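You operate a simulated robot arm through the tools that you are given. There is no shell and no other tool. Be economical: measure what you need, move in short steps, check, and stop when the job is done.

Carry out the task below with a simulated robot arm. There is one attempt and no reset: what you move stays moved.

## Task
Put the stopper in the test socket, set the leak tester to 5 bar and lock its knob.
Fine: open the blue tap, go by the display, and leave the tap open.

The check looks at the end state, three seconds after you hand in, the way a careful person would. Anything else that was tipped, shoved, dropped, spilled or broken makes it a failure. Lids that push on must go on centred and level and be pressed home; caps that screw on are set level and turned clockwise until they are tight.

## Robot
A 6-joint arm with a two-finger parallel gripper, fixed in place. Base frame: the origin is at the foot of the arm, x ahead of it, y to its left, z up; the work surface is at about z = 0. Readings come in mm, rad, newtons and seconds.
With the tool pointing down near the work surface it reaches from about 140 to 580 mm from the base axis. Its first joint turns from -1.152 to 1.152 rad. Payload 2.1 kg.
The TCP is the grasp point between the finger pads, 30 mm short of the fingertips. In the tool frame z runs along the fingers and y along their closing line. The gripper opens to 94 mm. The fingers are 28 mm wide and 10 mm thick; the gripper's body (50 by 96 mm) begins 55 mm behind the TCP.
Orientation is that of the tool frame in the base frame, as [roll, pitch, yaw] about the fixed x, y, z axes, in that order (R = Rz(yaw) Ry(pitch) Rx(roll)). With the fingers straight down and closing along the base's y, the tool's x points along the base's -x, its y along +y and its z along -z.

## Interface
- The arm moves only by the tool play_rows. Its argument "commands" is one flat list of numbers, 7 for each row, row after row: the shift along the tool's x, y, z in mm, then the turn, a rotation vector about the tool's x, y, z in rad, then the finger opening in mm, from 0 to 94. In form: [tx, ty, tz, ax, ay, az, hand, tx, ty, tz, ax, ay, az, hand, ...]. A call has 1 to 20 rows; each row shifts and turns the commanded pose from where the row before left it, along the tool's axes as they then stand. Rows are played at 5 a second. More than 50 mm and 0.15 rad between two rows, or a gripper value outside its range, and nothing of the call is played. A pose out of reach is approached as far as the arm can. The call stops where the force on the tool passes 90 N (or 10 N more than at its start, if that is more) or the arm is blocked; 0.2 s more then pass. Each finger travels about 72 mm/s and halts on what it meets, pressing with about 40 N; the grip force reading is that of the motor and also rises with nothing between the fingers. The clock runs only during rows and for 0.2 s after the last one: add rows that do not move to give the fingers time. The reply holds the time, the measured pose of the TCP, the force on the tool along the base axes, the opening and the grip force, in the units named above and with some noise, with the torque about the TCP (base axes, N m) and any sound that the robot's microphone picked up.
- Cameras (640 x 400 px; columns grow to the right, rows downward): "scene" is fixed at [58.3, -369.6, 500]; the picture's right is [0.78, -0.63, 0.00], its down [-0.26, -0.32, -0.91] and it looks along [0.58, 0.71, -0.41] (base axes); focal length 308 px, centre (320, 200). "wrist" rides on the gripper at [76, 14, -103] in the tool frame; the picture's right is [-0.18, 0.98, 0.00], its down [-0.75, -0.14, -0.64] and it looks along [-0.63, -0.12, 0.77] (tool axes); focal length 243 px, centre (320, 200). There is no depth. A picture from a camera that has moved, and an enlarged one, comes with that camera's place and axes in the base frame and with its lens.
- grab_frame(camera): a new picture of that camera. The clock stands still meanwhile.
- enlarge(camera, box): a new picture of the part [left, top, right, bottom] of that camera's present view, enlarged. The clock stands still meanwhile.
- job_done(): hands the job in; it is judged then, once.

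Go step by step. Nothing tells you positions but the pictures and the camera data: compare them with the known pose of the tool, close in by small moves and look again before you grip or let go. The budget is 120 turns and 84 pictures, counting those below and the enlarged ones. Unless the task says otherwise, let go and move clear before handing in, and close with one line.

The tools are called by a JSON object that holds its "fn" and its "kwargs". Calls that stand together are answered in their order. play_rows: Moves the arm, as the interface text tells. Its arguments: {"type":"object","properties":{"commands":{"type":"array"}},"required":["commands"]} The other tools are called the same way: grab_frame (camera) takes a picture; enlarge (camera, box) takes an enlarged picture of a part of a camera's view; job_done () hands the job in.

At the start:

```text
time: 0.0
eef_pos: [319.7, 76.0, 356.4]
orientation: [3.139, 0.001, -3.14]
wrist_force: [0.2, -0.3, 0.5]
ft_torque: [0.02, 0.01, 0.02]
width: 94.4
grip_force: 0.1
```

scene: 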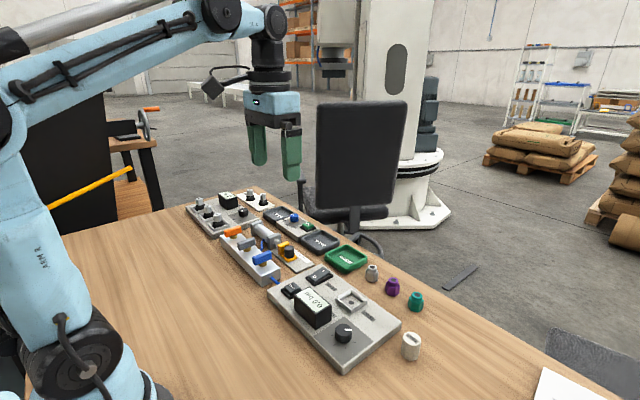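
wrist: 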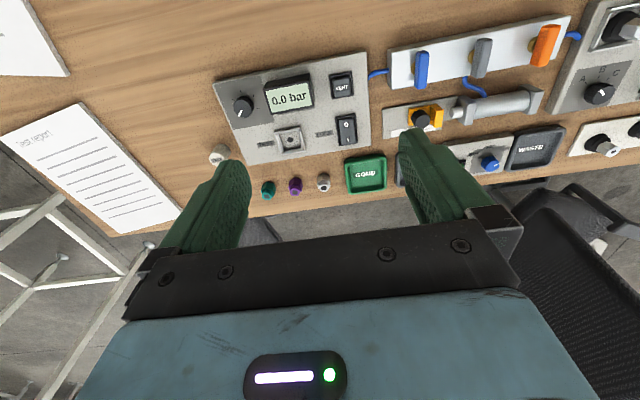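

I see the leak tester (display 0.0 bar, knob, socket, vent and 0/1 switches), a panel with blue, grey and orange taps, a pump/regulator, and several small plugs. I'll look closer first.

{"fn": "enlarge", "kwargs": {"camera": "wrist", "box": [200, 60, 400, 210]}}

{"fn": "enlarge", "kwargs": {"camera": "scene", "box": [250, 240, 450, 380]}}

{"fn": "enlarge", "kwargs": {"camera": "wrist", "box": [360, 0, 640, 200]}}

{"fn": "enlarge", "kwargs": {"camera": "scene", "box": [180, 180, 340, 300]}}

{"fn": "enlarge", "kwargs": {"camera": "wrist", "box": [0, 90, 200, 240]}}

```text
2.67 times, centred on (300, 135) of wrist
camera zoom: at [243.6, 88.9, 459.7], right [0.18, 0.98, 0.0], down [0.75, -0.14, 0.64], along [0.63, -0.12, -0.77], focal length 647 px, centre (373, 373)
```

zoom: 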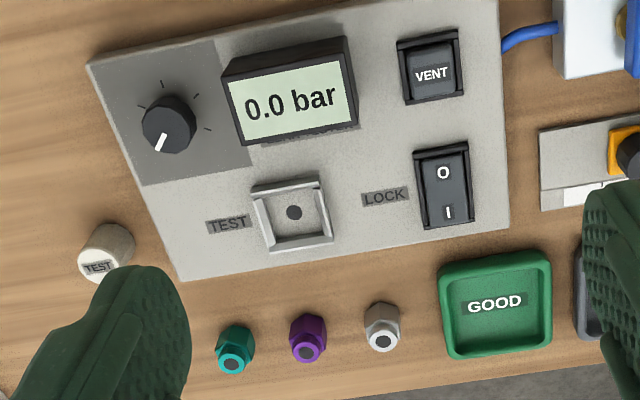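

```text
2.86 times, centred on (350, 310) of scene
camera zoom: at [58.3, -369.6, 500.0], right [0.78, -0.63, 0.0], down [-0.26, -0.32, -0.91], along [0.58, 0.71, -0.41], focal length 881 px, centre (234, -114)
```

zoom: 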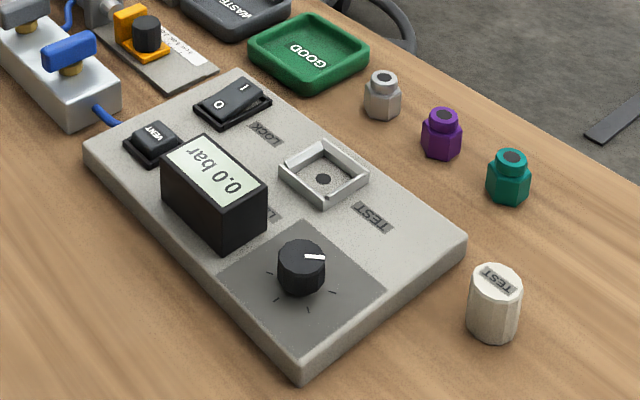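

```text
2.00 times, centred on (500, 100) of wrist
camera zoom: at [243.6, 88.9, 459.7], right [0.18, 0.98, 0.0], down [0.75, -0.14, 0.64], along [0.63, -0.12, -0.77], focal length 485 px, centre (-40, 400)
```

zoom: 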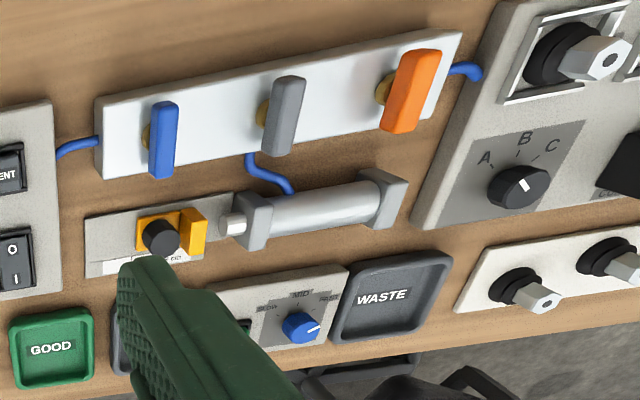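

```text
3.33 times, centred on (260, 240) of scene
camera zoom: at [58.3, -369.6, 500.0], right [0.78, -0.63, 0.0], down [-0.26, -0.32, -0.91], along [0.58, 0.71, -0.41], focal length 1028 px, centre (520, 67)
```

zoom: 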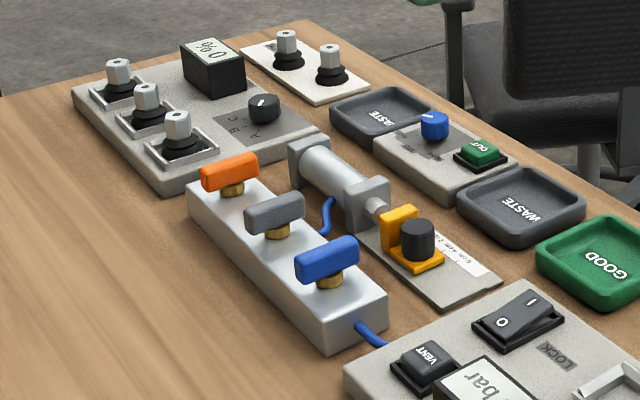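

```text
2.67 times, centred on (100, 165) of wrist
camera zoom: at [243.6, 88.9, 459.7], right [0.18, 0.98, 0.0], down [0.75, -0.14, 0.64], along [0.63, -0.12, -0.77], focal length 647 px, centre (907, 293)
```

zoom: 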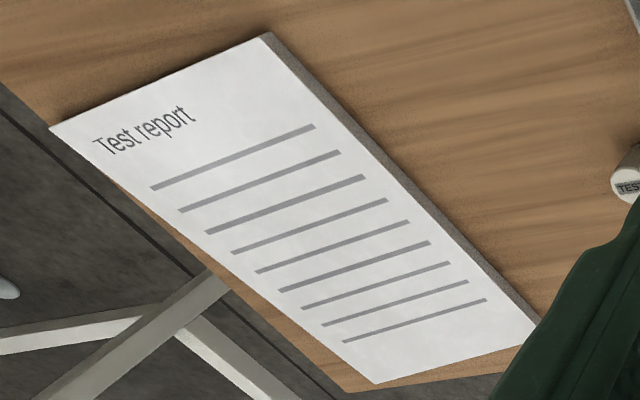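

Stopper (white, "TEST") is at about (450, -157), top at z≈41; socket at about (440, -8); knob at (359, -65). Moving above the stopper to look closer.

{"fn": "play_rows", "kwargs": {"commands": [-20, -40, 20, 0, 0, 0, 94, -22, -40, 40, 0, 0, 0, 94, -22, -40, 40, 0, 0, 0, 94, -22, -40, 40, 0, 0, 0, 94, -22, -40, 40, 0, 0, 0, 60, -22, -33, 20, 0, 0, 0, 50, 0, 0, 0, 0, 0, 0, 50]}}

{"fn": "grab_frame", "kwargs": {"camera": "wrist"}}

{"fn": "grab_frame", "kwargs": {"camera": "scene"}}

```text
refused: row 2 steps farther than a row can; nothing moved
```

```text
76 pictures are left
camera wrist: at [243.6, 88.9, 459.7], right [0.18, 0.98, 0.0], down [0.75, -0.14, 0.64], along [0.63, -0.12, -0.77], focal length 243 px, centre (320, 200)
```

wrist: 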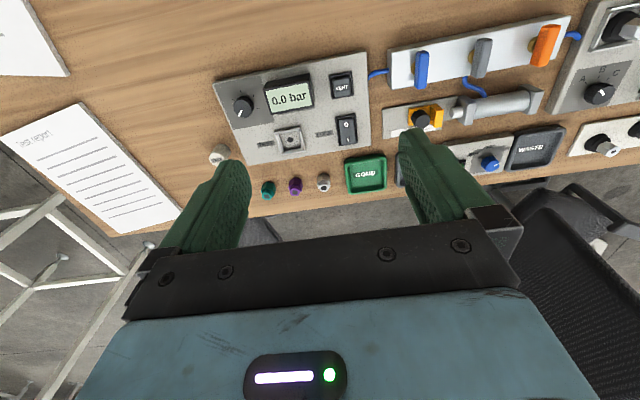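

```text
75 pictures are left
```

scene: 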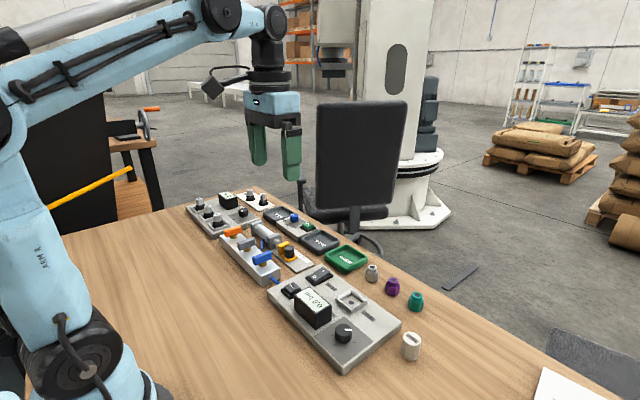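

The step limit is on the total length; I'll use shorter rows (about 37 mm).

{"fn": "play_rows", "kwargs": {"commands": [-13, -23.3, 23, 0, 0, 0, 94, -13, -23.3, 23, 0, 0, 0, 94, -13, -23.3, 23, 0, 0, 0, 94, -13, -23.3, 23, 0, 0, 0, 94, -13, -23.3, 23, 0, 0, 0, 94, -13, -23.3, 23, 0, 0, 0, 80, -13, -23.3, 23, 0, 0, 0, 70, -13, -23.3, 23, 0, 0, 0, 60, -13, -23.3, 23, 0, 0, 0, 50, -13, -23.3, 23, 0, 0, 0, 50, 0, 0, 0, 0, 0, 0, 50]}}

{"fn": "grab_frame", "kwargs": {"camera": "wrist"}}

{"fn": "grab_frame", "kwargs": {"camera": "scene"}}

```text
time: 2.4
eef_pos: [449.0, -158.4, 125.9]
orientation: [3.141, 0.001, -3.139]
wrist_force: [-0.3, -0.2, -1.0]
ft_torque: [0.0, 0.01, -0.02]
width: 50.0
grip_force: 0.1
```

```text
74 pictures are left
camera wrist: at [374.1, -145.0, 229.6], right [0.18, 0.98, 0.0], down [0.75, -0.14, 0.64], along [0.63, -0.12, -0.77], focal length 243 px, centre (320, 200)
```

wrist: 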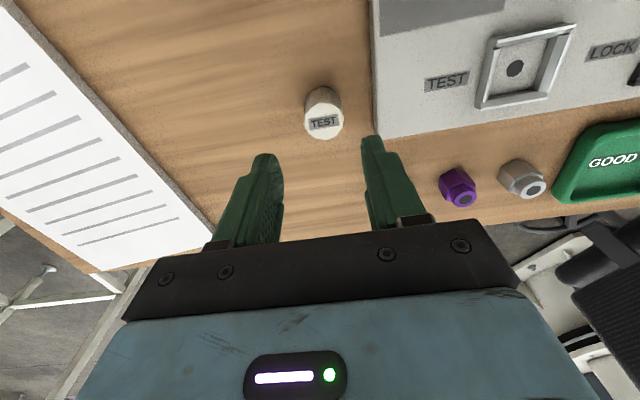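

```text
73 pictures are left
```

scene: 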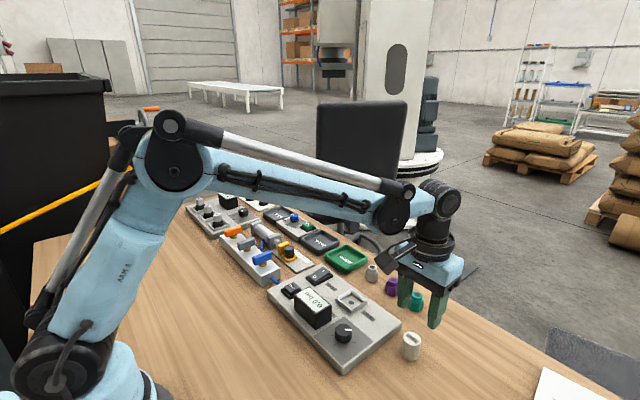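

Stopper confirmed at (450.7, -156.7). I'll centre over it and descend so fingertips are about 17 mm above the table, then look.

{"fn": "play_rows", "kwargs": {"commands": [-1.7, 1.7, 20, 0, 0, 0, 50, 0, 0, 20, 0, 0, 0, 50, 0, 0, 20, 0, 0, 0, 50, 0, 0, 19, 0, 0, 0, 50, 0, 0, 0, 0, 0, 0, 50]}}

{"fn": "grab_frame", "kwargs": {"camera": "wrist"}}

{"fn": "enlarge", "kwargs": {"camera": "scene", "box": [340, 280, 480, 380]}}

```text
time: 3.6
eef_pos: [453.4, -154.7, 46.7]
orientation: [3.139, 0.001, -3.14]
wrist_force: [-0.6, 0.9, 0.1]
ft_torque: [0.01, -0.03, 0.06]
width: 50.1
grip_force: 0.1
```

```text
72 pictures are left
camera wrist: at [376.8, -141.4, 150.4], right [0.18, 0.98, 0.0], down [0.75, -0.14, 0.64], along [0.63, -0.12, -0.77], focal length 243 px, centre (320, 200)
```

wrist: 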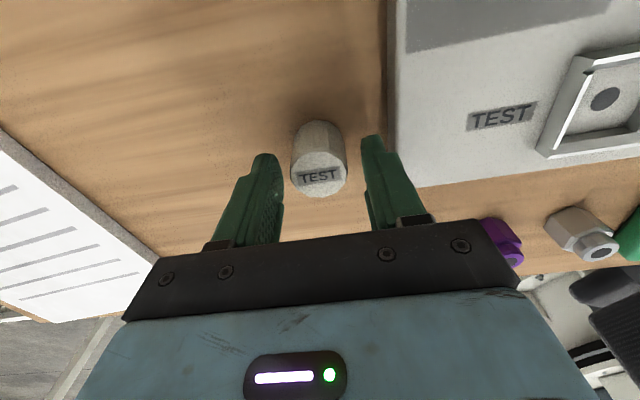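

```text
4.00 times, centred on (410, 330) of scene
camera zoom: at [58.3, -369.6, 500.0], right [0.78, -0.63, 0.0], down [-0.26, -0.32, -0.91], along [0.58, 0.71, -0.41], focal length 1233 px, centre (-40, -320)
```

zoom: 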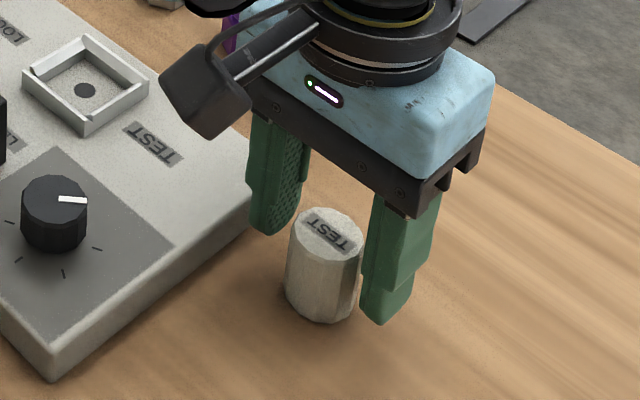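

The stopper sits between the fingers, about 4 mm nearer in x. Shift and close.

{"fn": "play_rows", "kwargs": {"commands": [4, 0, 0, 0, 0, 0, 50, 0, 0, 0, 0, 0, 0, 40, 0, 0, 0, 0, 0, 0, 28, 0, 0, 0, 0, 0, 0, 26, 0, 0, 0, 0, 0, 0, 26]}}

{"fn": "grab_frame", "kwargs": {"camera": "wrist"}}

```text
time: 4.8
eef_pos: [448.6, -154.2, 48.1]
orientation: [3.14, 0.002, -3.14]
wrist_force: [-0.3, 0.4, 0.7]
ft_torque: [-0.02, 0.01, 0.0]
width: 30.6
grip_force: 40.2
```

```text
70 pictures are left
camera wrist: at [372.8, -141.4, 150.7], right [0.18, 0.98, 0.0], down [0.75, -0.14, 0.64], along [0.63, -0.12, -0.77], focal length 243 px, centre (320, 200)
```

wrist: 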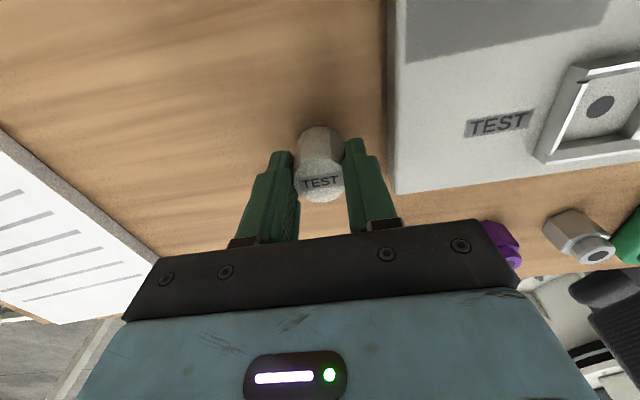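

Gripped (30.6 mm wide). Lift and carry over the socket.

{"fn": "play_rows", "kwargs": {"commands": [0, 0, -20, 0, 0, 0, 26, 0, 0, -20, 0, 0, 0, 26, 0, 0, -15, 0, 0, 0, 26, 0, 30, 0, 0, 0, 0, 26, 0, 30, 0, 0, 0, 0, 26, 3, 30, 0, 0, 0, 0, 26, 3, 30, 0, 0, 0, 0, 26, 3, 27, 0, 0, 0, 0, 26, 0, 0, 0, 0, 0, 0, 26]}}

{"fn": "grab_frame", "kwargs": {"camera": "wrist"}}

{"fn": "enlarge", "kwargs": {"camera": "scene", "box": [270, 200, 430, 320]}}

```text
time: 6.8
eef_pos: [437.1, -7.3, 101.4]
orientation: [3.14, 0.002, -3.14]
wrist_force: [0.1, -0.4, -0.2]
ft_torque: [0.0, 0.02, 0.0]
width: 30.5
grip_force: 39.2
```

```text
69 pictures are left
camera wrist: at [361.1, 7.1, 205.8], right [0.18, 0.98, 0.0], down [0.75, -0.14, 0.64], along [0.63, -0.12, -0.77], focal length 243 px, centre (320, 200)
```

wrist: 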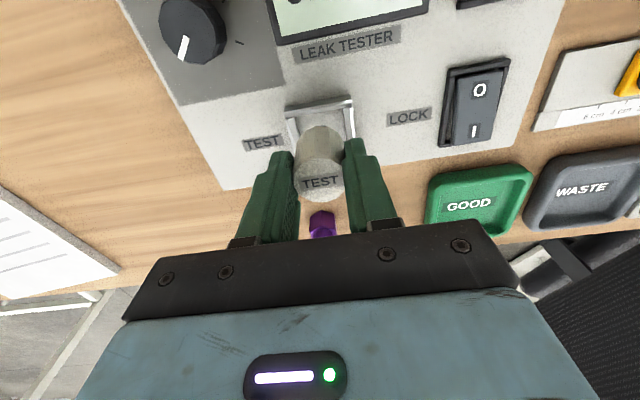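

```text
3.33 times, centred on (350, 260) of scene
camera zoom: at [58.3, -369.6, 500.0], right [0.78, -0.63, 0.0], down [-0.26, -0.32, -0.91], along [0.58, 0.71, -0.41], focal length 1028 px, centre (220, 0)
```

zoom: 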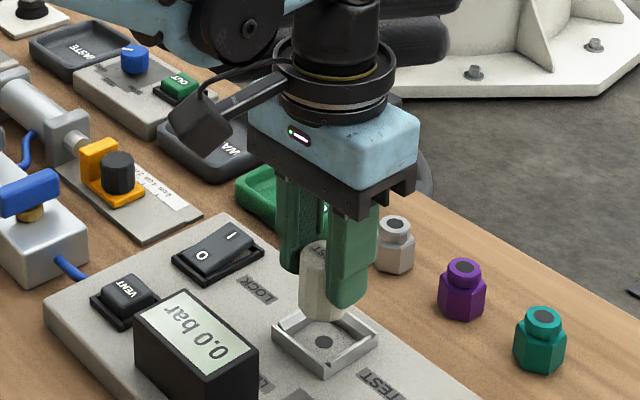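

{"fn": "enlarge", "kwargs": {"camera": "wrist", "box": [240, 80, 400, 210]}}

{"fn": "enlarge", "kwargs": {"camera": "scene", "box": [320, 260, 400, 320]}}

```text
3.08 times, centred on (320, 145) of wrist
camera zoom: at [361.1, 7.1, 205.8], right [0.18, 0.98, 0.0], down [0.75, -0.14, 0.64], along [0.63, -0.12, -0.77], focal length 746 px, centre (320, 369)
```

zoom: 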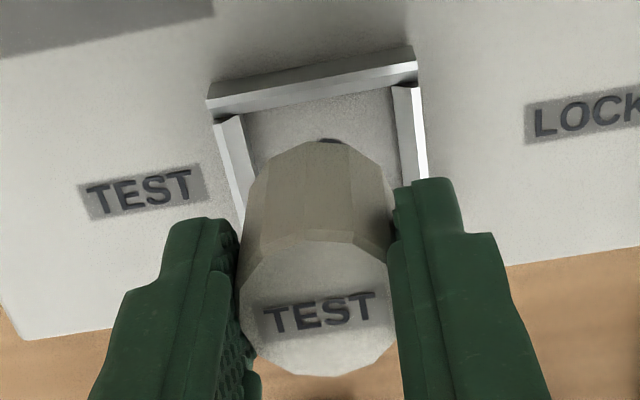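

```text
6.67 times, centred on (360, 290) of scene
camera zoom: at [58.3, -369.6, 500.0], right [0.78, -0.63, 0.0], down [-0.26, -0.32, -0.91], along [0.58, 0.71, -0.41], focal length 2056 px, centre (53, -400)
```

zoom: 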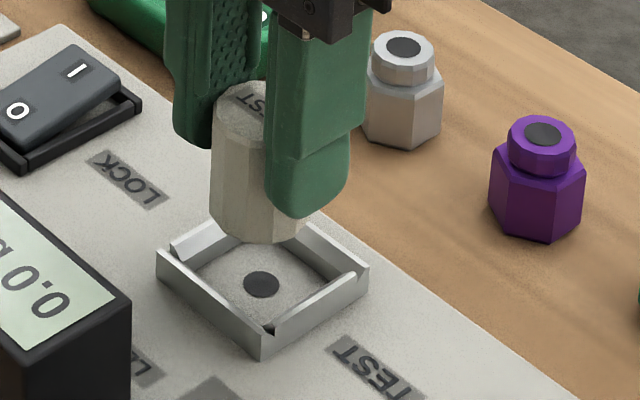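

Stopper is over the near part of the socket; I estimate a shift of about +3.5 x, +1 y is needed. Lower partly and look.

{"fn": "play_rows", "kwargs": {"commands": [-3.5, 1, 0, 0, 0, 0, 26, 0, 0, 10, 0, 0, 0, 26, 0, 0, 8, 0, 0, 0, 26, 0, 0, 0, 0, 0, 0, 26]}}

{"fn": "enlarge", "kwargs": {"camera": "wrist", "box": [240, 80, 400, 210]}}

{"fn": "enlarge", "kwargs": {"camera": "scene", "box": [320, 260, 400, 320]}}

```text
time: 7.8
eef_pos: [442.7, -6.4, 84.6]
orientation: [3.141, 0.003, -3.14]
wrist_force: [-0.3, -0.4, -1.4]
ft_torque: [-0.02, 0.0, 0.02]
width: 30.5
grip_force: 39.6
```

```text
3.08 times, centred on (320, 145) of wrist
camera zoom: at [365.6, 6.8, 188.0], right [0.18, 0.98, 0.0], down [0.75, -0.14, 0.64], along [0.63, -0.12, -0.77], focal length 746 px, centre (320, 369)
```

zoom: 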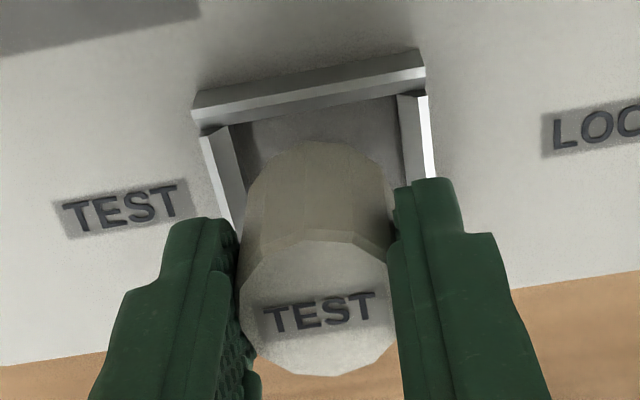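

```text
6.67 times, centred on (360, 290) of scene
camera zoom: at [58.3, -369.6, 500.0], right [0.78, -0.63, 0.0], down [-0.26, -0.32, -0.91], along [0.58, 0.71, -0.41], focal length 2056 px, centre (53, -400)
```

zoom: 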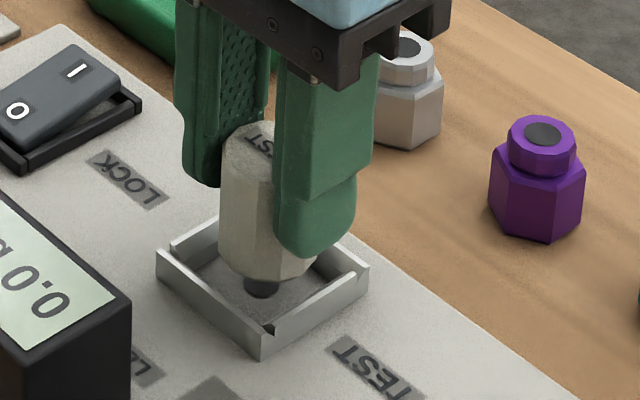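

Close; a correction of about −1 x, +1.5 y, then descend gently.

{"fn": "play_rows", "kwargs": {"commands": [1.1, 1.5, 0, 0, 0, 0, 26, 0, 0, 4, 0, 0, 0, 26, 0, 0, 3, 0, 0, 0, 26, 0, 0, 0, 0, 0, 0, 26]}}

{"fn": "enlarge", "kwargs": {"camera": "wrist", "box": [240, 80, 400, 210]}}

{"fn": "enlarge", "kwargs": {"camera": "scene", "box": [320, 260, 400, 320]}}

```text
time: 8.8
eef_pos: [441.3, -4.4, 77.3]
orientation: [3.14, 0.001, -3.138]
wrist_force: [-0.2, 0.5, 0.1]
ft_torque: [-0.01, 0.04, -0.02]
width: 30.5
grip_force: 39.8
```

```text
3.08 times, centred on (320, 145) of wrist
camera zoom: at [364.9, 8.3, 180.6], right [0.18, 0.98, 0.0], down [0.75, -0.14, 0.64], along [0.63, -0.12, -0.77], focal length 746 px, centre (320, 369)
```

zoom: 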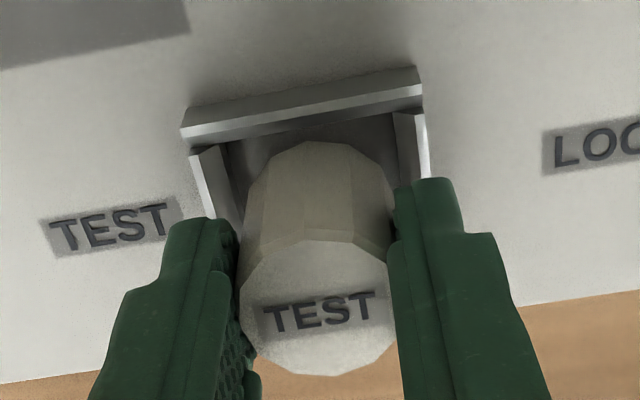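

```text
6.67 times, centred on (360, 290) of scene
camera zoom: at [58.3, -369.6, 500.0], right [0.78, -0.63, 0.0], down [-0.26, -0.32, -0.91], along [0.58, 0.71, -0.41], focal length 2056 px, centre (53, -400)
```

zoom: 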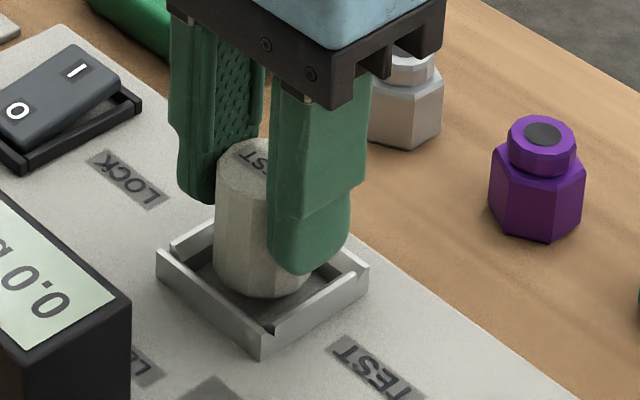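

Stopper is centred over the hole in both views. Descending in small steps until contact.

{"fn": "play_rows", "kwargs": {"commands": [0, 0, 3, 0, 0, 0, 26, 0, 0, 2, 0, 0, 0, 26, 0, 0, 2, 0, 0, 0, 26, 0, 0, 0, 0, 0, 0, 26]}}

{"fn": "enlarge", "kwargs": {"camera": "scene", "box": [320, 260, 400, 320]}}

```text
time: 9.8
eef_pos: [440.5, -4.5, 70.9]
orientation: [3.14, 0.003, -3.139]
wrist_force: [0.6, -0.4, 0.3]
ft_torque: [0.02, -0.01, -0.02]
width: 30.6
grip_force: 40.4
```

```text
6.67 times, centred on (360, 290) of scene
camera zoom: at [58.3, -369.6, 500.0], right [0.78, -0.63, 0.0], down [-0.26, -0.32, -0.91], along [0.58, 0.71, -0.41], focal length 2056 px, centre (53, -400)
```

zoom: 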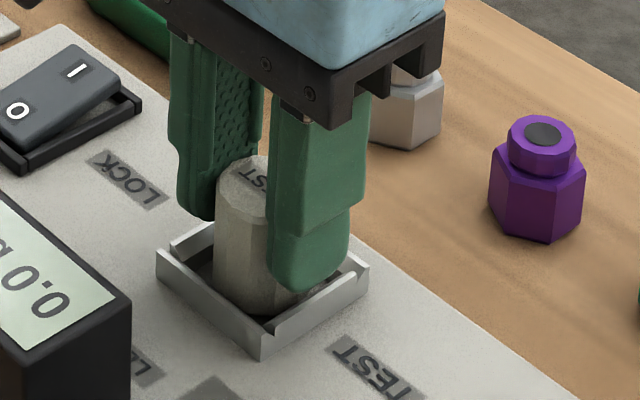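

{"fn": "play_rows", "kwargs": {"commands": [0, 0, 1.5, 0, 0, 0, 26, 0, 0, 0, 0, 0, 0, 26, 0, 0, 1.5, 0, 0, 0, 26, 0, 0, 0, 0, 0, 0, 26]}}

{"fn": "enlarge", "kwargs": {"camera": "wrist", "box": [240, 80, 400, 210]}}

```text
time: 10.8
eef_pos: [440.5, -6.5, 69.1]
orientation: [3.138, 0.003, -3.141]
wrist_force: [-0.7, 1.8, 10.6]
ft_torque: [0.05, 0.01, 0.0]
width: 30.7
grip_force: 39.8
```

```text
3.08 times, centred on (320, 145) of wrist
camera zoom: at [364.7, 7.7, 171.3], right [0.18, 0.98, 0.0], down [0.75, -0.14, 0.64], along [0.63, -0.11, -0.77], focal length 746 px, centre (320, 369)
```

zoom: 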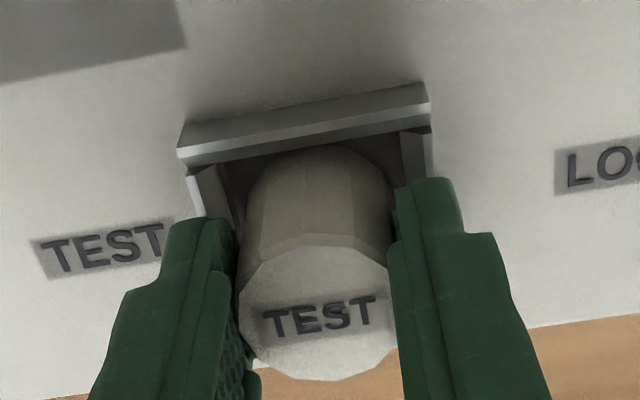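

Contact at 10 N with bottom at about panel-top height. Press a bit more to see whether it seats deeper.

{"fn": "play_rows", "kwargs": {"commands": [0, 0, 1.5, 0, 0, 0, 26, 0, 0, 0, 0, 0, 0, 26, 0, 0, 1.5, 0, 0, 0, 26, 0, 0, 0, 0, 0, 0, 26]}}

{"fn": "enlarge", "kwargs": {"camera": "scene", "box": [320, 260, 400, 320]}}

```text
time: 11.8
eef_pos: [440.6, -5.2, 67.1]
orientation: [3.142, 0.002, -3.14]
wrist_force: [-4.2, 0.2, 60.9]
ft_torque: [-0.13, 0.12, 0.02]
width: 29.2
grip_force: 40.5
```

```text
6.67 times, centred on (360, 290) of scene
camera zoom: at [58.0, -369.6, 500.1], right [0.78, -0.63, 0.0], down [-0.26, -0.32, -0.91], along [0.58, 0.71, -0.41], focal length 2056 px, centre (53, -400)
```

zoom: 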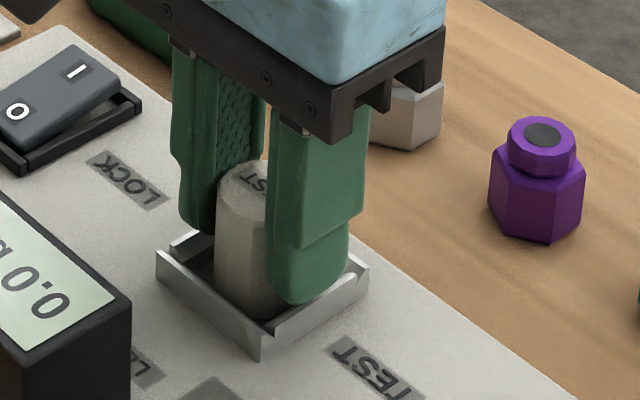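

The stopper is bottomed out at 60 N. Relieve, release and rise clear.

{"fn": "play_rows", "kwargs": {"commands": [0, 0, -2, 0, 0, 0, 26, 0, 0, 0, 0, 0, 0, 34, 0, 0, 0, 0, 0, 0, 46, 0, 0, 0, 0, 0, 0, 46, 0, 0, -20, 0, 0, 0, 46, 0, 0, -30, 0, 0, 0, 46, 0, 0, -30, 0, 0, 0, 46, 0, 0, 0, 0, 0, 0, 46]}}

{"fn": "grab_frame", "kwargs": {"camera": "wrist"}}

{"fn": "enlarge", "kwargs": {"camera": "scene", "box": [320, 260, 400, 320]}}

```text
time: 13.6
eef_pos: [441.0, -6.8, 144.8]
orientation: [3.14, 0.002, -3.139]
wrist_force: [-0.4, -0.8, 0.5]
ft_torque: [0.01, -0.02, 0.01]
width: 45.9
grip_force: 0.1
```

```text
58 pictures are left
camera wrist: at [365.3, 6.9, 248.9], right [0.18, 0.98, 0.0], down [0.75, -0.14, 0.64], along [0.63, -0.12, -0.77], focal length 243 px, centre (320, 200)
```

wrist: 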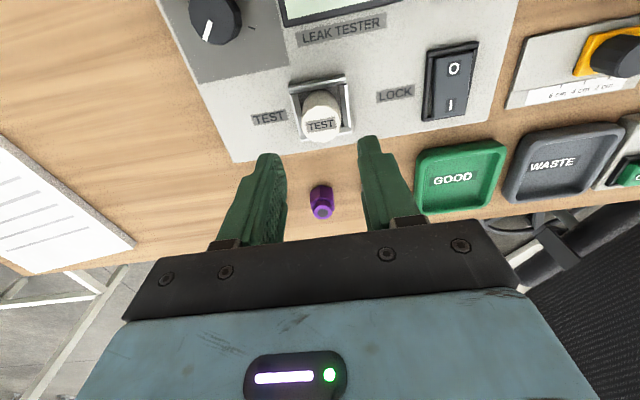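

```text
6.67 times, centred on (360, 290) of scene
camera zoom: at [58.3, -369.6, 500.0], right [0.78, -0.63, 0.0], down [-0.26, -0.32, -0.91], along [0.58, 0.71, -0.41], focal length 2056 px, centre (53, -400)
```

zoom: 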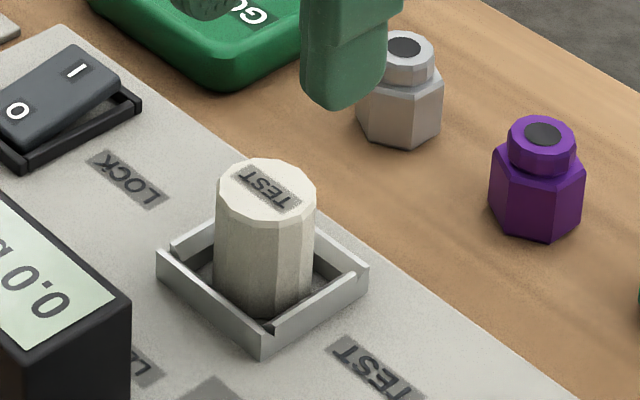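

Stopper is seated, centred and level. Next the blue tap at about (351, 222), handle across the manifold (closed). Moving above it.

{"fn": "play_rows", "kwargs": {"commands": [9, 23, 0, 0, 0, 0, 46, 9, 23, 0, 0, 0, 0, 46, 9, 23, 0, 0, 0, 0, 46, 9, 23, 0, 0, 0, 0, 46, 9, 23, 0, 0, 0, 0, 46, 9, 23, 0, 0, 0, 0, 46, 9, 23, 0, 0, 0, 0, 46, 9, 23, 0, 0, 0, 0, 46, 9, 23, 0, 0, 0, 0, 46, 9, 22, 0, 0, 0, 0, 46, 0, 0, 0, 0, 0, 0, 46]}}

{"fn": "grab_frame", "kwargs": {"camera": "wrist"}}

{"fn": "enlarge", "kwargs": {"camera": "scene", "box": [200, 200, 320, 300]}}

```text
time: 16.0
eef_pos: [351.2, 224.6, 147.2]
orientation: [3.14, 0.001, -3.139]
wrist_force: [-0.2, 0.9, -0.2]
ft_torque: [0.0, 0.03, 0.03]
width: 46.1
grip_force: 0.1
```

```text
56 pictures are left
camera wrist: at [275.4, 237.7, 250.5], right [0.18, 0.98, 0.0], down [0.75, -0.14, 0.64], along [0.63, -0.12, -0.77], focal length 243 px, centre (320, 200)
```

wrist: 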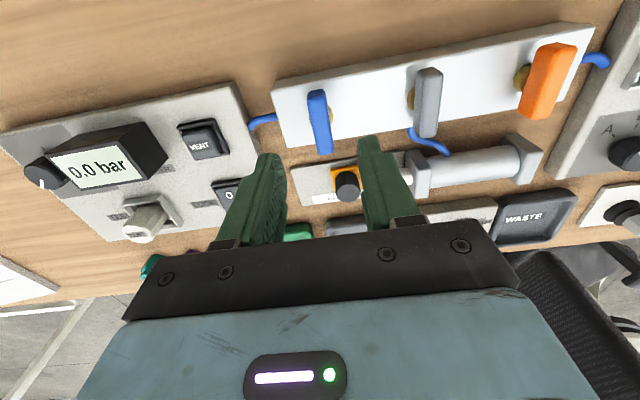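

```text
4.00 times, centred on (260, 250) of scene
camera zoom: at [58.3, -369.6, 500.0], right [0.78, -0.63, 0.0], down [-0.26, -0.32, -0.91], along [0.58, 0.71, -0.41], focal length 1233 px, centre (560, 0)
```

zoom: 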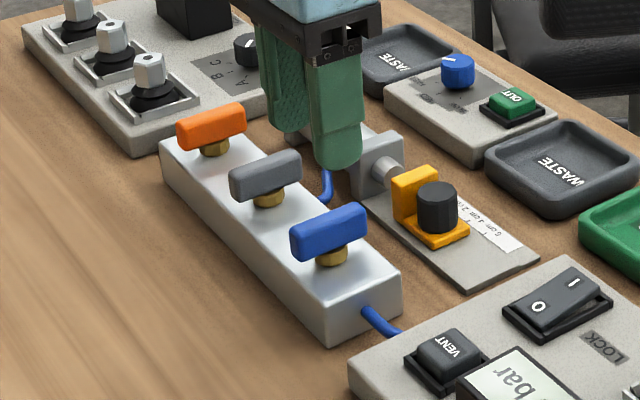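

{"fn": "enlarge", "kwargs": {"camera": "wrist", "box": [250, 60, 410, 180]}}

```text
3.33 times, centred on (330, 120) of wrist
camera zoom: at [275.4, 237.7, 250.5], right [0.18, 0.98, 0.0], down [0.75, -0.14, 0.64], along [0.63, -0.12, -0.77], focal length 809 px, centre (287, 467)
```

zoom: 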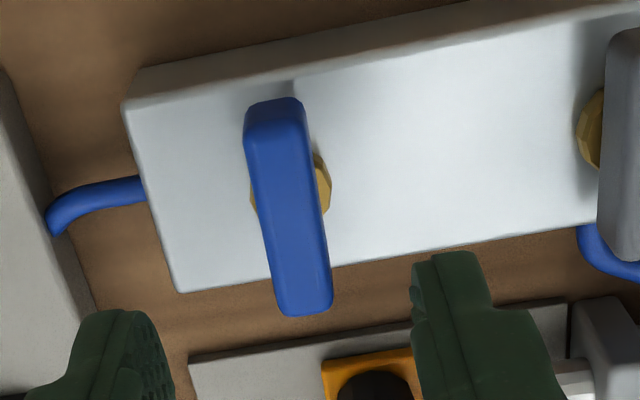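

Tap axis ≈ (355, 222.5), handle along x, top ≈ 57. Descend to straddle the handle, then check.

{"fn": "play_rows", "kwargs": {"commands": [-3.6, -1, 20, 0, 0, 0, 46, 0, 0, 20, 0, 0, 0, 46, 0, 0, 20, 0, 0, 0, 46, 0, 0, 8, 0, 0, 0, 46, 0, 0, 0, 0, 0, 0, 46]}}

{"fn": "grab_frame", "kwargs": {"camera": "wrist"}}

{"fn": "enlarge", "kwargs": {"camera": "scene", "box": [200, 200, 320, 300]}}

```text
time: 17.2
eef_pos: [355.2, 223.1, 77.8]
orientation: [3.139, 0.003, -3.14]
wrist_force: [-0.5, -0.4, -0.6]
ft_torque: [0.01, -0.02, 0.01]
width: 46.1
grip_force: 0.0
```

```text
53 pictures are left
camera wrist: at [279.5, 235.8, 182.4], right [0.18, 0.98, 0.0], down [0.75, -0.14, 0.64], along [0.63, -0.12, -0.77], focal length 243 px, centre (320, 200)
```

wrist: 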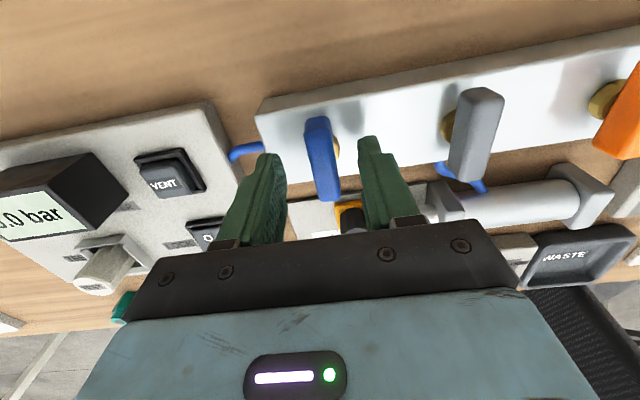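

```text
4.00 times, centred on (260, 250) of scene
camera zoom: at [58.3, -369.6, 500.0], right [0.78, -0.63, 0.0], down [-0.26, -0.32, -0.91], along [0.58, 0.71, -0.41], focal length 1233 px, centre (560, 0)
```

zoom: 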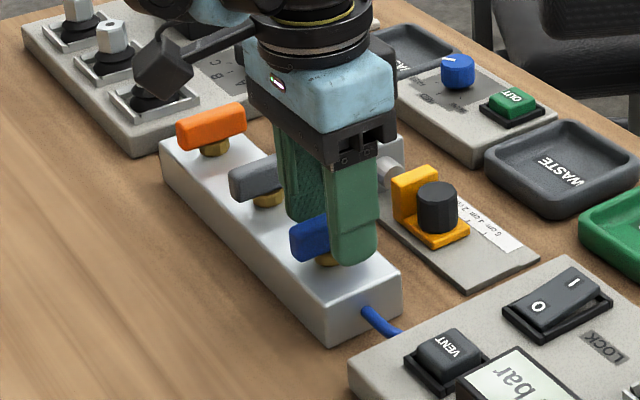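

Slightly adjust (−2 x, +1.5 y), down 4, and grip the handle.

{"fn": "play_rows", "kwargs": {"commands": [2, 1.5, 4, 0, 0, 0, 46, 0, 0, 0, 0, 0, 0, 30, 0, 0, 0, 0, 0, 0, 18, 0, 0, 0, 0, 0, 0, 8, 0, 0, 0, 0, 0, 0, 8]}}

{"fn": "grab_frame", "kwargs": {"camera": "wrist"}}

```text
time: 18.4
eef_pos: [352.0, 225.6, 75.0]
orientation: [3.137, 0.003, -3.138]
wrist_force: [1.0, 13.9, -5.9]
ft_torque: [-0.19, -0.17, -0.11]
width: 14.8
grip_force: 44.4
```

```text
51 pictures are left
camera wrist: at [276.8, 237.8, 178.6], right [0.18, 0.98, 0.01], down [0.75, -0.14, 0.64], along [0.63, -0.11, -0.77], focal length 243 px, centre (320, 200)
```

wrist: 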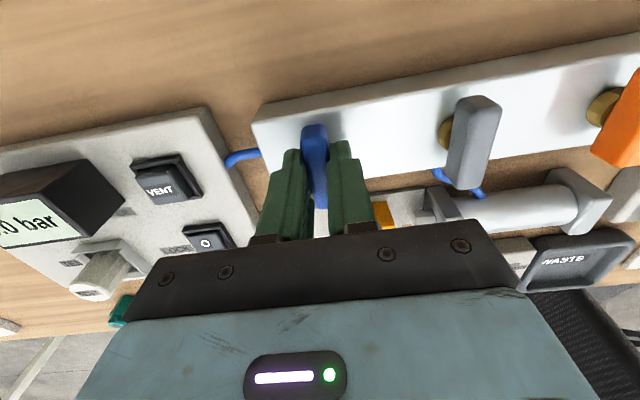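

Gripped with some side load; ease it with +1 mm y, and try a small turn counter-clockwise.

{"fn": "play_rows", "kwargs": {"commands": [0, 1.2, 0, 0, 0, 0, 8, 0, 0, 0, 0, 0, 0, 8]}}

```text
time: 19.0
eef_pos: [353.9, 224.9, 74.6]
orientation: [3.139, 0.002, -3.14]
wrist_force: [-3.9, 5.5, -1.5]
ft_torque: [0.06, -1.05, -0.03]
width: 14.8
grip_force: 45.6
```

{"fn": "play_rows", "kwargs": {"commands": [0, 0, 0, 0, 0, -0.07, 8, 0, 0, 0, 0, 0, -0.07, 8, 0, 0, 0, 0, 0, -0.07, 8, 0, 0, 0, 0, 0, 0, 8]}}

```text
time: 20.0
eef_pos: [352.2, 225.1, 75.0]
orientation: [3.139, 0.002, -2.932]
wrist_force: [2.7, 0.8, -4.0]
ft_torque: [-0.03, 0.32, -1.77]
width: 19.6
grip_force: 44.8
```

The handle did not turn that way (fingers spread, 1.8 N·m resisting). Return and try clockwise.

{"fn": "play_rows", "kwargs": {"commands": [0, 0, 0, 0, 0, 0.07, 8, 0, 0, 0, 0, 0, 0.07, 8, 0, 0, 0, 0, 0, 0.07, 8, 0, 0, 0, 0, 0, 0.07, 8, 0, 0, 0, 0, 0, 0.07, 8, 0, 0, 0, 0, 0, 0.07, 8, 0, 0, 0, 0, 0, 0, 8]}}

{"fn": "grab_frame", "kwargs": {"camera": "wrist"}}

```text
time: 21.6
eef_pos: [352.7, 224.6, 76.0]
orientation: [3.138, 0.005, 2.932]
wrist_force: [16.8, -3.0, 18.6]
ft_torque: [-0.29, 0.0, -0.01]
width: 14.9
grip_force: 45.2
```

```text
50 pictures are left
camera wrist: at [281.5, 254.2, 178.5], right [0.38, 0.92, 0.0], down [0.7, -0.3, 0.64], along [0.6, -0.24, -0.76], focal length 243 px, centre (320, 200)
```

wrist: 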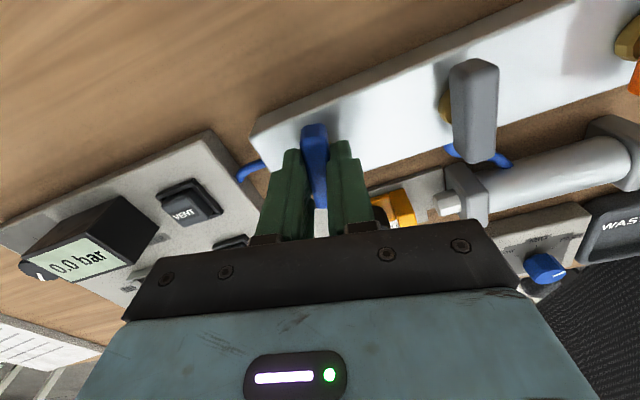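

The tap turns clockwise with the gripper. Easing +1.5 mm x and continuing.

{"fn": "play_rows", "kwargs": {"commands": [-1.5, 0.3, 0, 0, 0, 0, 8, 0, 0, 0, 0, 0, 0.08, 8, 0, 0, 0, 0, 0, 0.08, 8, 0, 0, 0, 0, 0, 0.08, 8, 0, 0, 0, 0, 0, 0.08, 8, 0, 0, 0, 0, 0, 0.08, 8, 0, 0, 0, 0, 0, 0, 8]}}

```text
time: 23.2
eef_pos: [353.1, 226.2, 75.6]
orientation: [3.136, -0.002, 2.534]
wrist_force: [3.2, 9.8, 17.7]
ft_torque: [-0.12, 0.16, 0.03]
width: 14.8
grip_force: 44.6
```

{"fn": "play_rows", "kwargs": {"commands": [0, 0, -0.7, 0, 0, 0.08, 8, 0, 0, 0, 0, 0, 0.08, 8, 0, 0, 0, 0, 0, 0.08, 8, 0, 0, 0, 0, 0, 0.08, 8, 0, 0, 0, 0, 0, 0.08, 8, 0, 0, 0, 0, 0, 0.08, 8, 0, 0, 0, 0, 0, 0, 8]}}

```text
time: 24.8
eef_pos: [353.8, 227.1, 75.7]
orientation: [3.137, -0.006, 2.053]
wrist_force: [5.9, 25.2, -30.0]
ft_torque: [0.32, 0.31, 0.01]
width: 14.8
grip_force: 45.2
```

{"fn": "play_rows", "kwargs": {"commands": [1.3, 0.7, 0.5, 0, 0, 0, 8, 0, 0, 0, 0, 0, 0.08, 8, 0, 0, 0, 0, 0, 0.08, 8, 0, 0, 0, 0, 0, 0.08, 8, 0, 0, 0, 0, 0, 0.08, 8, 0, 0, 0, 0, 0, 0.08, 8, 0, 0, 0, 0, 0, 0.08, 8, 0, 0, 0, 0, 0, 0, 8]}}

{"fn": "enlarge", "kwargs": {"camera": "scene", "box": [200, 200, 360, 320]}}

```text
time: 26.6
eef_pos: [353.9, 226.7, 75.3]
orientation: [3.137, 0.001, 1.571]
wrist_force: [13.9, -4.3, 25.7]
ft_torque: [0.89, -0.02, 0.03]
width: 15.0
grip_force: 45.4
```

```text
3.33 times, centred on (280, 260) of scene
camera zoom: at [58.2, -369.7, 500.0], right [0.78, -0.63, 0.0], down [-0.26, -0.32, -0.91], along [0.58, 0.71, -0.41], focal length 1028 px, centre (453, 0)
```

zoom: 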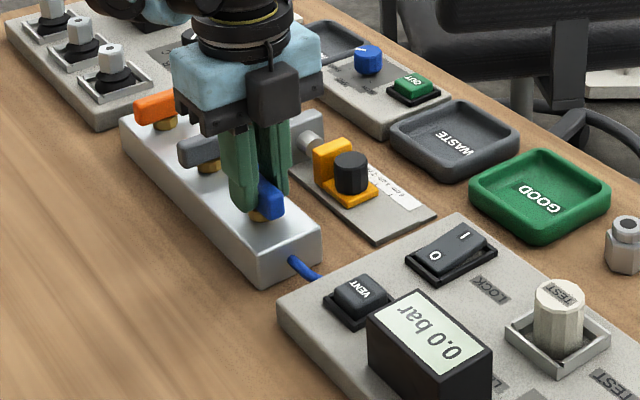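

Handle is now along the manifold. A little extra turn to confirm the end stop.

{"fn": "play_rows", "kwargs": {"commands": [0, 0, 0, 0, 0, 0.06, 8, 0, 0, 0, 0, 0, 0, 8]}}

```text
time: 27.2
eef_pos: [354.8, 226.9, 75.1]
orientation: [3.139, -0.001, 1.514]
wrist_force: [19.5, -5.7, 34.0]
ft_torque: [-0.66, 0.18, 1.34]
width: 15.6
grip_force: 44.3
```

End stop reached. Release and rise.

{"fn": "play_rows", "kwargs": {"commands": [0, 0, 0, 0, 0, -0.06, 8, 0, 0, 0, 0, 0, 0, 18, 0, 0, 0, 0, 0, 0, 30, 0, 0, 0, 0, 0, 0, 30, 0, 0, -20, 0, 0, 0, 30, 0, 0, -30, 0, 0, 0, 30, 0, 0, -30, 0, 0, 0, 30, 0, 0, 0, 0, 0, 0, 30]}}

{"fn": "grab_frame", "kwargs": {"camera": "wrist"}}

{"fn": "enlarge", "kwargs": {"camera": "scene", "box": [200, 200, 360, 320]}}

```text
time: 29.0
eef_pos: [355.5, 224.9, 154.9]
orientation: [3.141, -0.003, 1.574]
wrist_force: [0.0, 0.7, -0.4]
ft_torque: [0.02, 0.01, -0.01]
width: 29.8
grip_force: 0.0
```

```text
48 pictures are left
camera wrist: at [368.8, 301.1, 258.8], right [0.98, -0.18, 0.0], down [-0.14, -0.76, 0.64], along [-0.12, -0.63, -0.77], focal length 243 px, centre (320, 200)
```

wrist: 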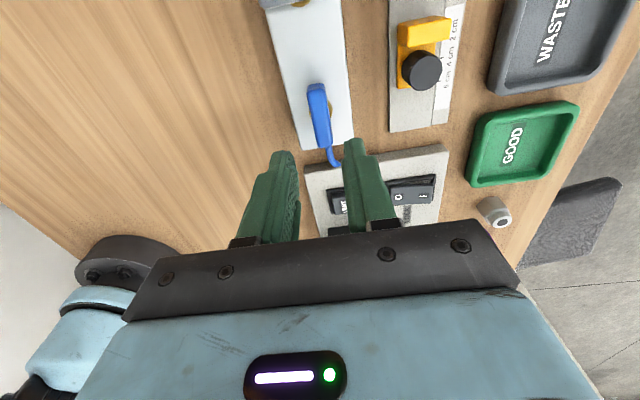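

```text
3.33 times, centred on (280, 260) of scene
camera zoom: at [58.3, -369.6, 500.0], right [0.78, -0.63, 0.0], down [-0.26, -0.32, -0.91], along [0.58, 0.71, -0.41], focal length 1028 px, centre (453, 0)
```

zoom: 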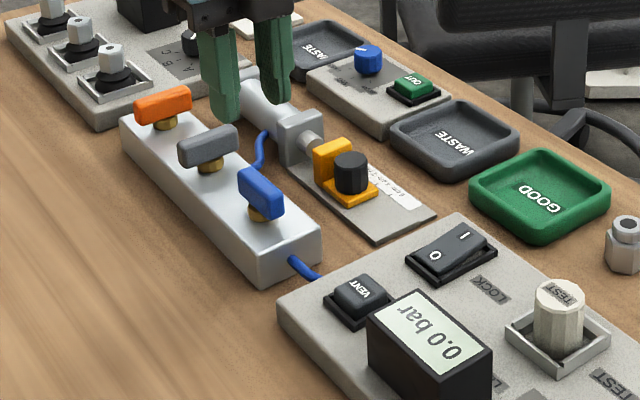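

Tap is open. Rotate the gripper back to the original yaw, then move above the knob.

{"fn": "play_rows", "kwargs": {"commands": [0, 0, 0, 0, 0, -0.1428, 40, 0, 0, 0, 0, 0, -0.1428, 40, 0, 0, 0, 0, 0, -0.1428, 40, 0, 0, 0, 0, 0, -0.1428, 40, 0, 0, 0, 0, 0, -0.1428, 40, 0, 0, 0, 0, 0, -0.1428, 40, 0, 0, 0, 0, 0, -0.1428, 40, 0, 0, 0, 0, 0, -0.1428, 40, 0, 0, 0, 0, 0, -0.1428, 40, 0, 0, 0, 0, 0, -0.1428, 40, 0, 0, 0, 0, 0, -0.1428, 40]}}

{"fn": "play_rows", "kwargs": {"commands": [0, -29, 0, 0, 0, 0, 44, 0, -29, 0, 0, 0, 0, 44, 0, -29, 0, 0, 0, 0, 44, 0, -29, 0, 0, 0, 0, 44, 0, -29, 0, 0, 0, 0, 44, 0, -29, 0, 0, 0, 0, 44, 0, -29, 0, 0, 0, 0, 44, 0, -29, 0, 0, 0, 0, 44, 0, -29, 0, 0, 0, 0, 44, 0, -29, 0, 0, 0, 0, 44, 0, 0, 0, 0, 0, 0, 44]}}

{"fn": "grab_frame", "kwargs": {"camera": "wrist"}}

{"fn": "grab_frame", "kwargs": {"camera": "scene"}}

```text
time: 31.4
eef_pos: [354.4, 225.8, 154.6]
orientation: [3.14, 0.002, -3.135]
wrist_force: [-0.6, -0.1, 0.3]
ft_torque: [-0.02, -0.02, 0.02]
width: 40.1
grip_force: 0.1
```

```text
time: 33.8
eef_pos: [354.7, -63.5, 151.6]
orientation: [3.14, 0.002, -3.138]
wrist_force: [0.1, 0.4, -0.2]
ft_torque: [0.0, -0.01, -0.03]
width: 43.9
grip_force: 0.0
```

```text
46 pictures are left
camera wrist: at [279.1, -50.0, 255.5], right [0.18, 0.98, 0.0], down [0.75, -0.14, 0.64], along [0.63, -0.11, -0.77], focal length 243 px, centre (320, 200)
```

wrist: 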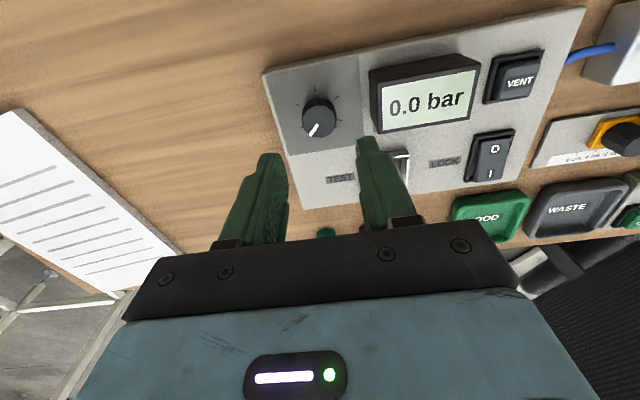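

```text
45 pictures are left
```

scene: 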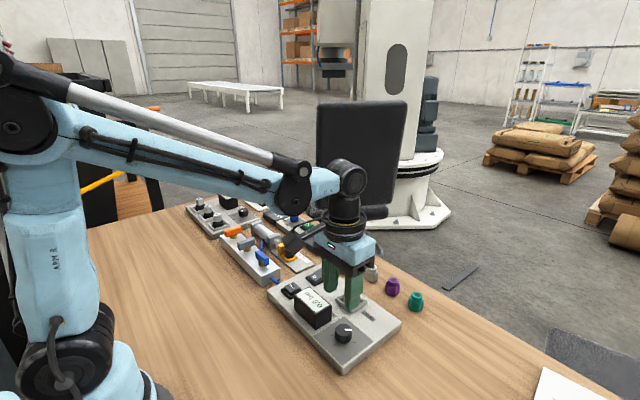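

{"fn": "enlarge", "kwargs": {"camera": "wrist", "box": [250, 50, 410, 170]}}

{"fn": "enlarge", "kwargs": {"camera": "scene", "box": [290, 280, 390, 360]}}

```text
3.33 times, centred on (330, 110) of wrist
camera zoom: at [279.1, -50.0, 255.5], right [0.18, 0.98, 0.0], down [0.75, -0.14, 0.64], along [0.63, -0.11, -0.77], focal length 809 px, centre (287, 500)
```

zoom: 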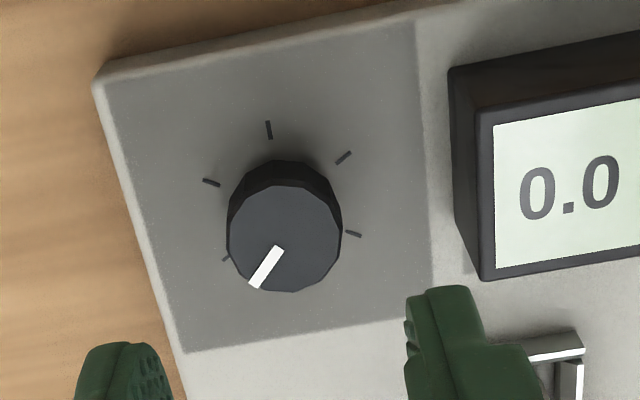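

```text
5.00 times, centred on (340, 320) of scene
camera zoom: at [58.3, -369.6, 500.0], right [0.78, -0.63, 0.0], down [-0.26, -0.32, -0.91], along [0.58, 0.71, -0.41], focal length 1542 px, centre (220, -400)
```

zoom: 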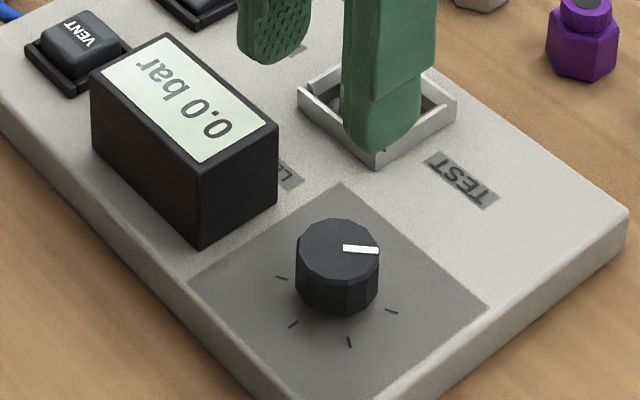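

Knob is at about (362.5, −66.3), top z≈42, pointer at zero, scale runs clockwise. Centre, pre-rotate counter-clockwise for headroom, and descend part-way.

{"fn": "play_rows", "kwargs": {"commands": [-7.4, -2.3, 0, 0, 0, 0, 46, 0, 0, 0, 0, 0, -0.149, 46, 0, 0, 0, 0, 0, -0.149, 46, 0, 0, 0, 0, 0, -0.149, 46, 0, 0, 0, 0, 0, -0.149, 46, 0, 0, 0, 0, 0, -0.149, 46, 0, 0, 0, 0, 0, -0.149, 46, 0, 0, 0, 0, 0, -0.149, 46, 0, 0, 20, 0, 0, 0, 46, 0, 0, 20, 0, 0, 0, 46, 0, 0, 14, 0, 0, 0, 46, 0, 0, 0, 0, 0, 0, 46]}}

{"fn": "grab_frame", "kwargs": {"camera": "wrist"}}

{"fn": "enlarge", "kwargs": {"camera": "scene", "box": [270, 230, 430, 350]}}

```text
time: 36.4
eef_pos: [363.5, -65.8, 99.5]
orientation: [-3.141, 0.001, -2.094]
wrist_force: [0.2, 0.3, 0.4]
ft_torque: [0.0, 0.02, 0.02]
width: 46.1
grip_force: 0.1
```

```text
42 pictures are left
camera wrist: at [312.2, -125.2, 203.2], right [-0.76, 0.65, 0.0], down [0.5, 0.58, 0.64], along [0.42, 0.49, -0.77], focal length 243 px, centre (320, 200)
```

wrist: 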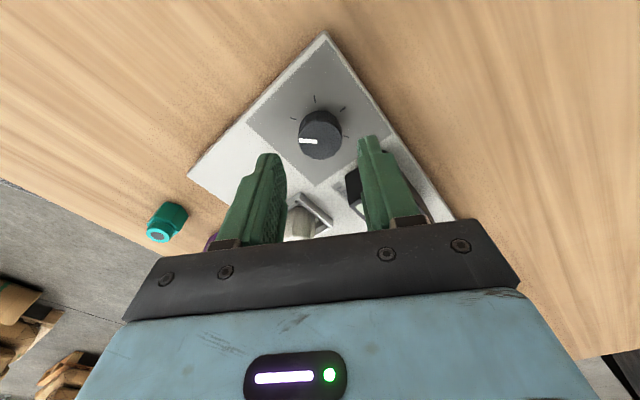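

```text
3.33 times, centred on (350, 290) of scene
camera zoom: at [58.3, -369.6, 500.0], right [0.78, -0.63, 0.0], down [-0.26, -0.32, -0.91], along [0.58, 0.71, -0.41], focal length 1028 px, centre (220, -100)
```

zoom: 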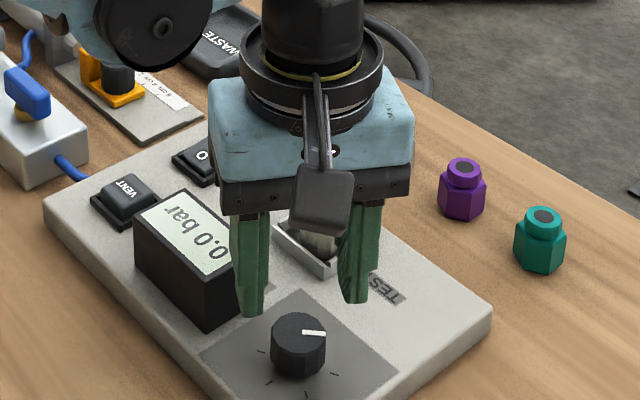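

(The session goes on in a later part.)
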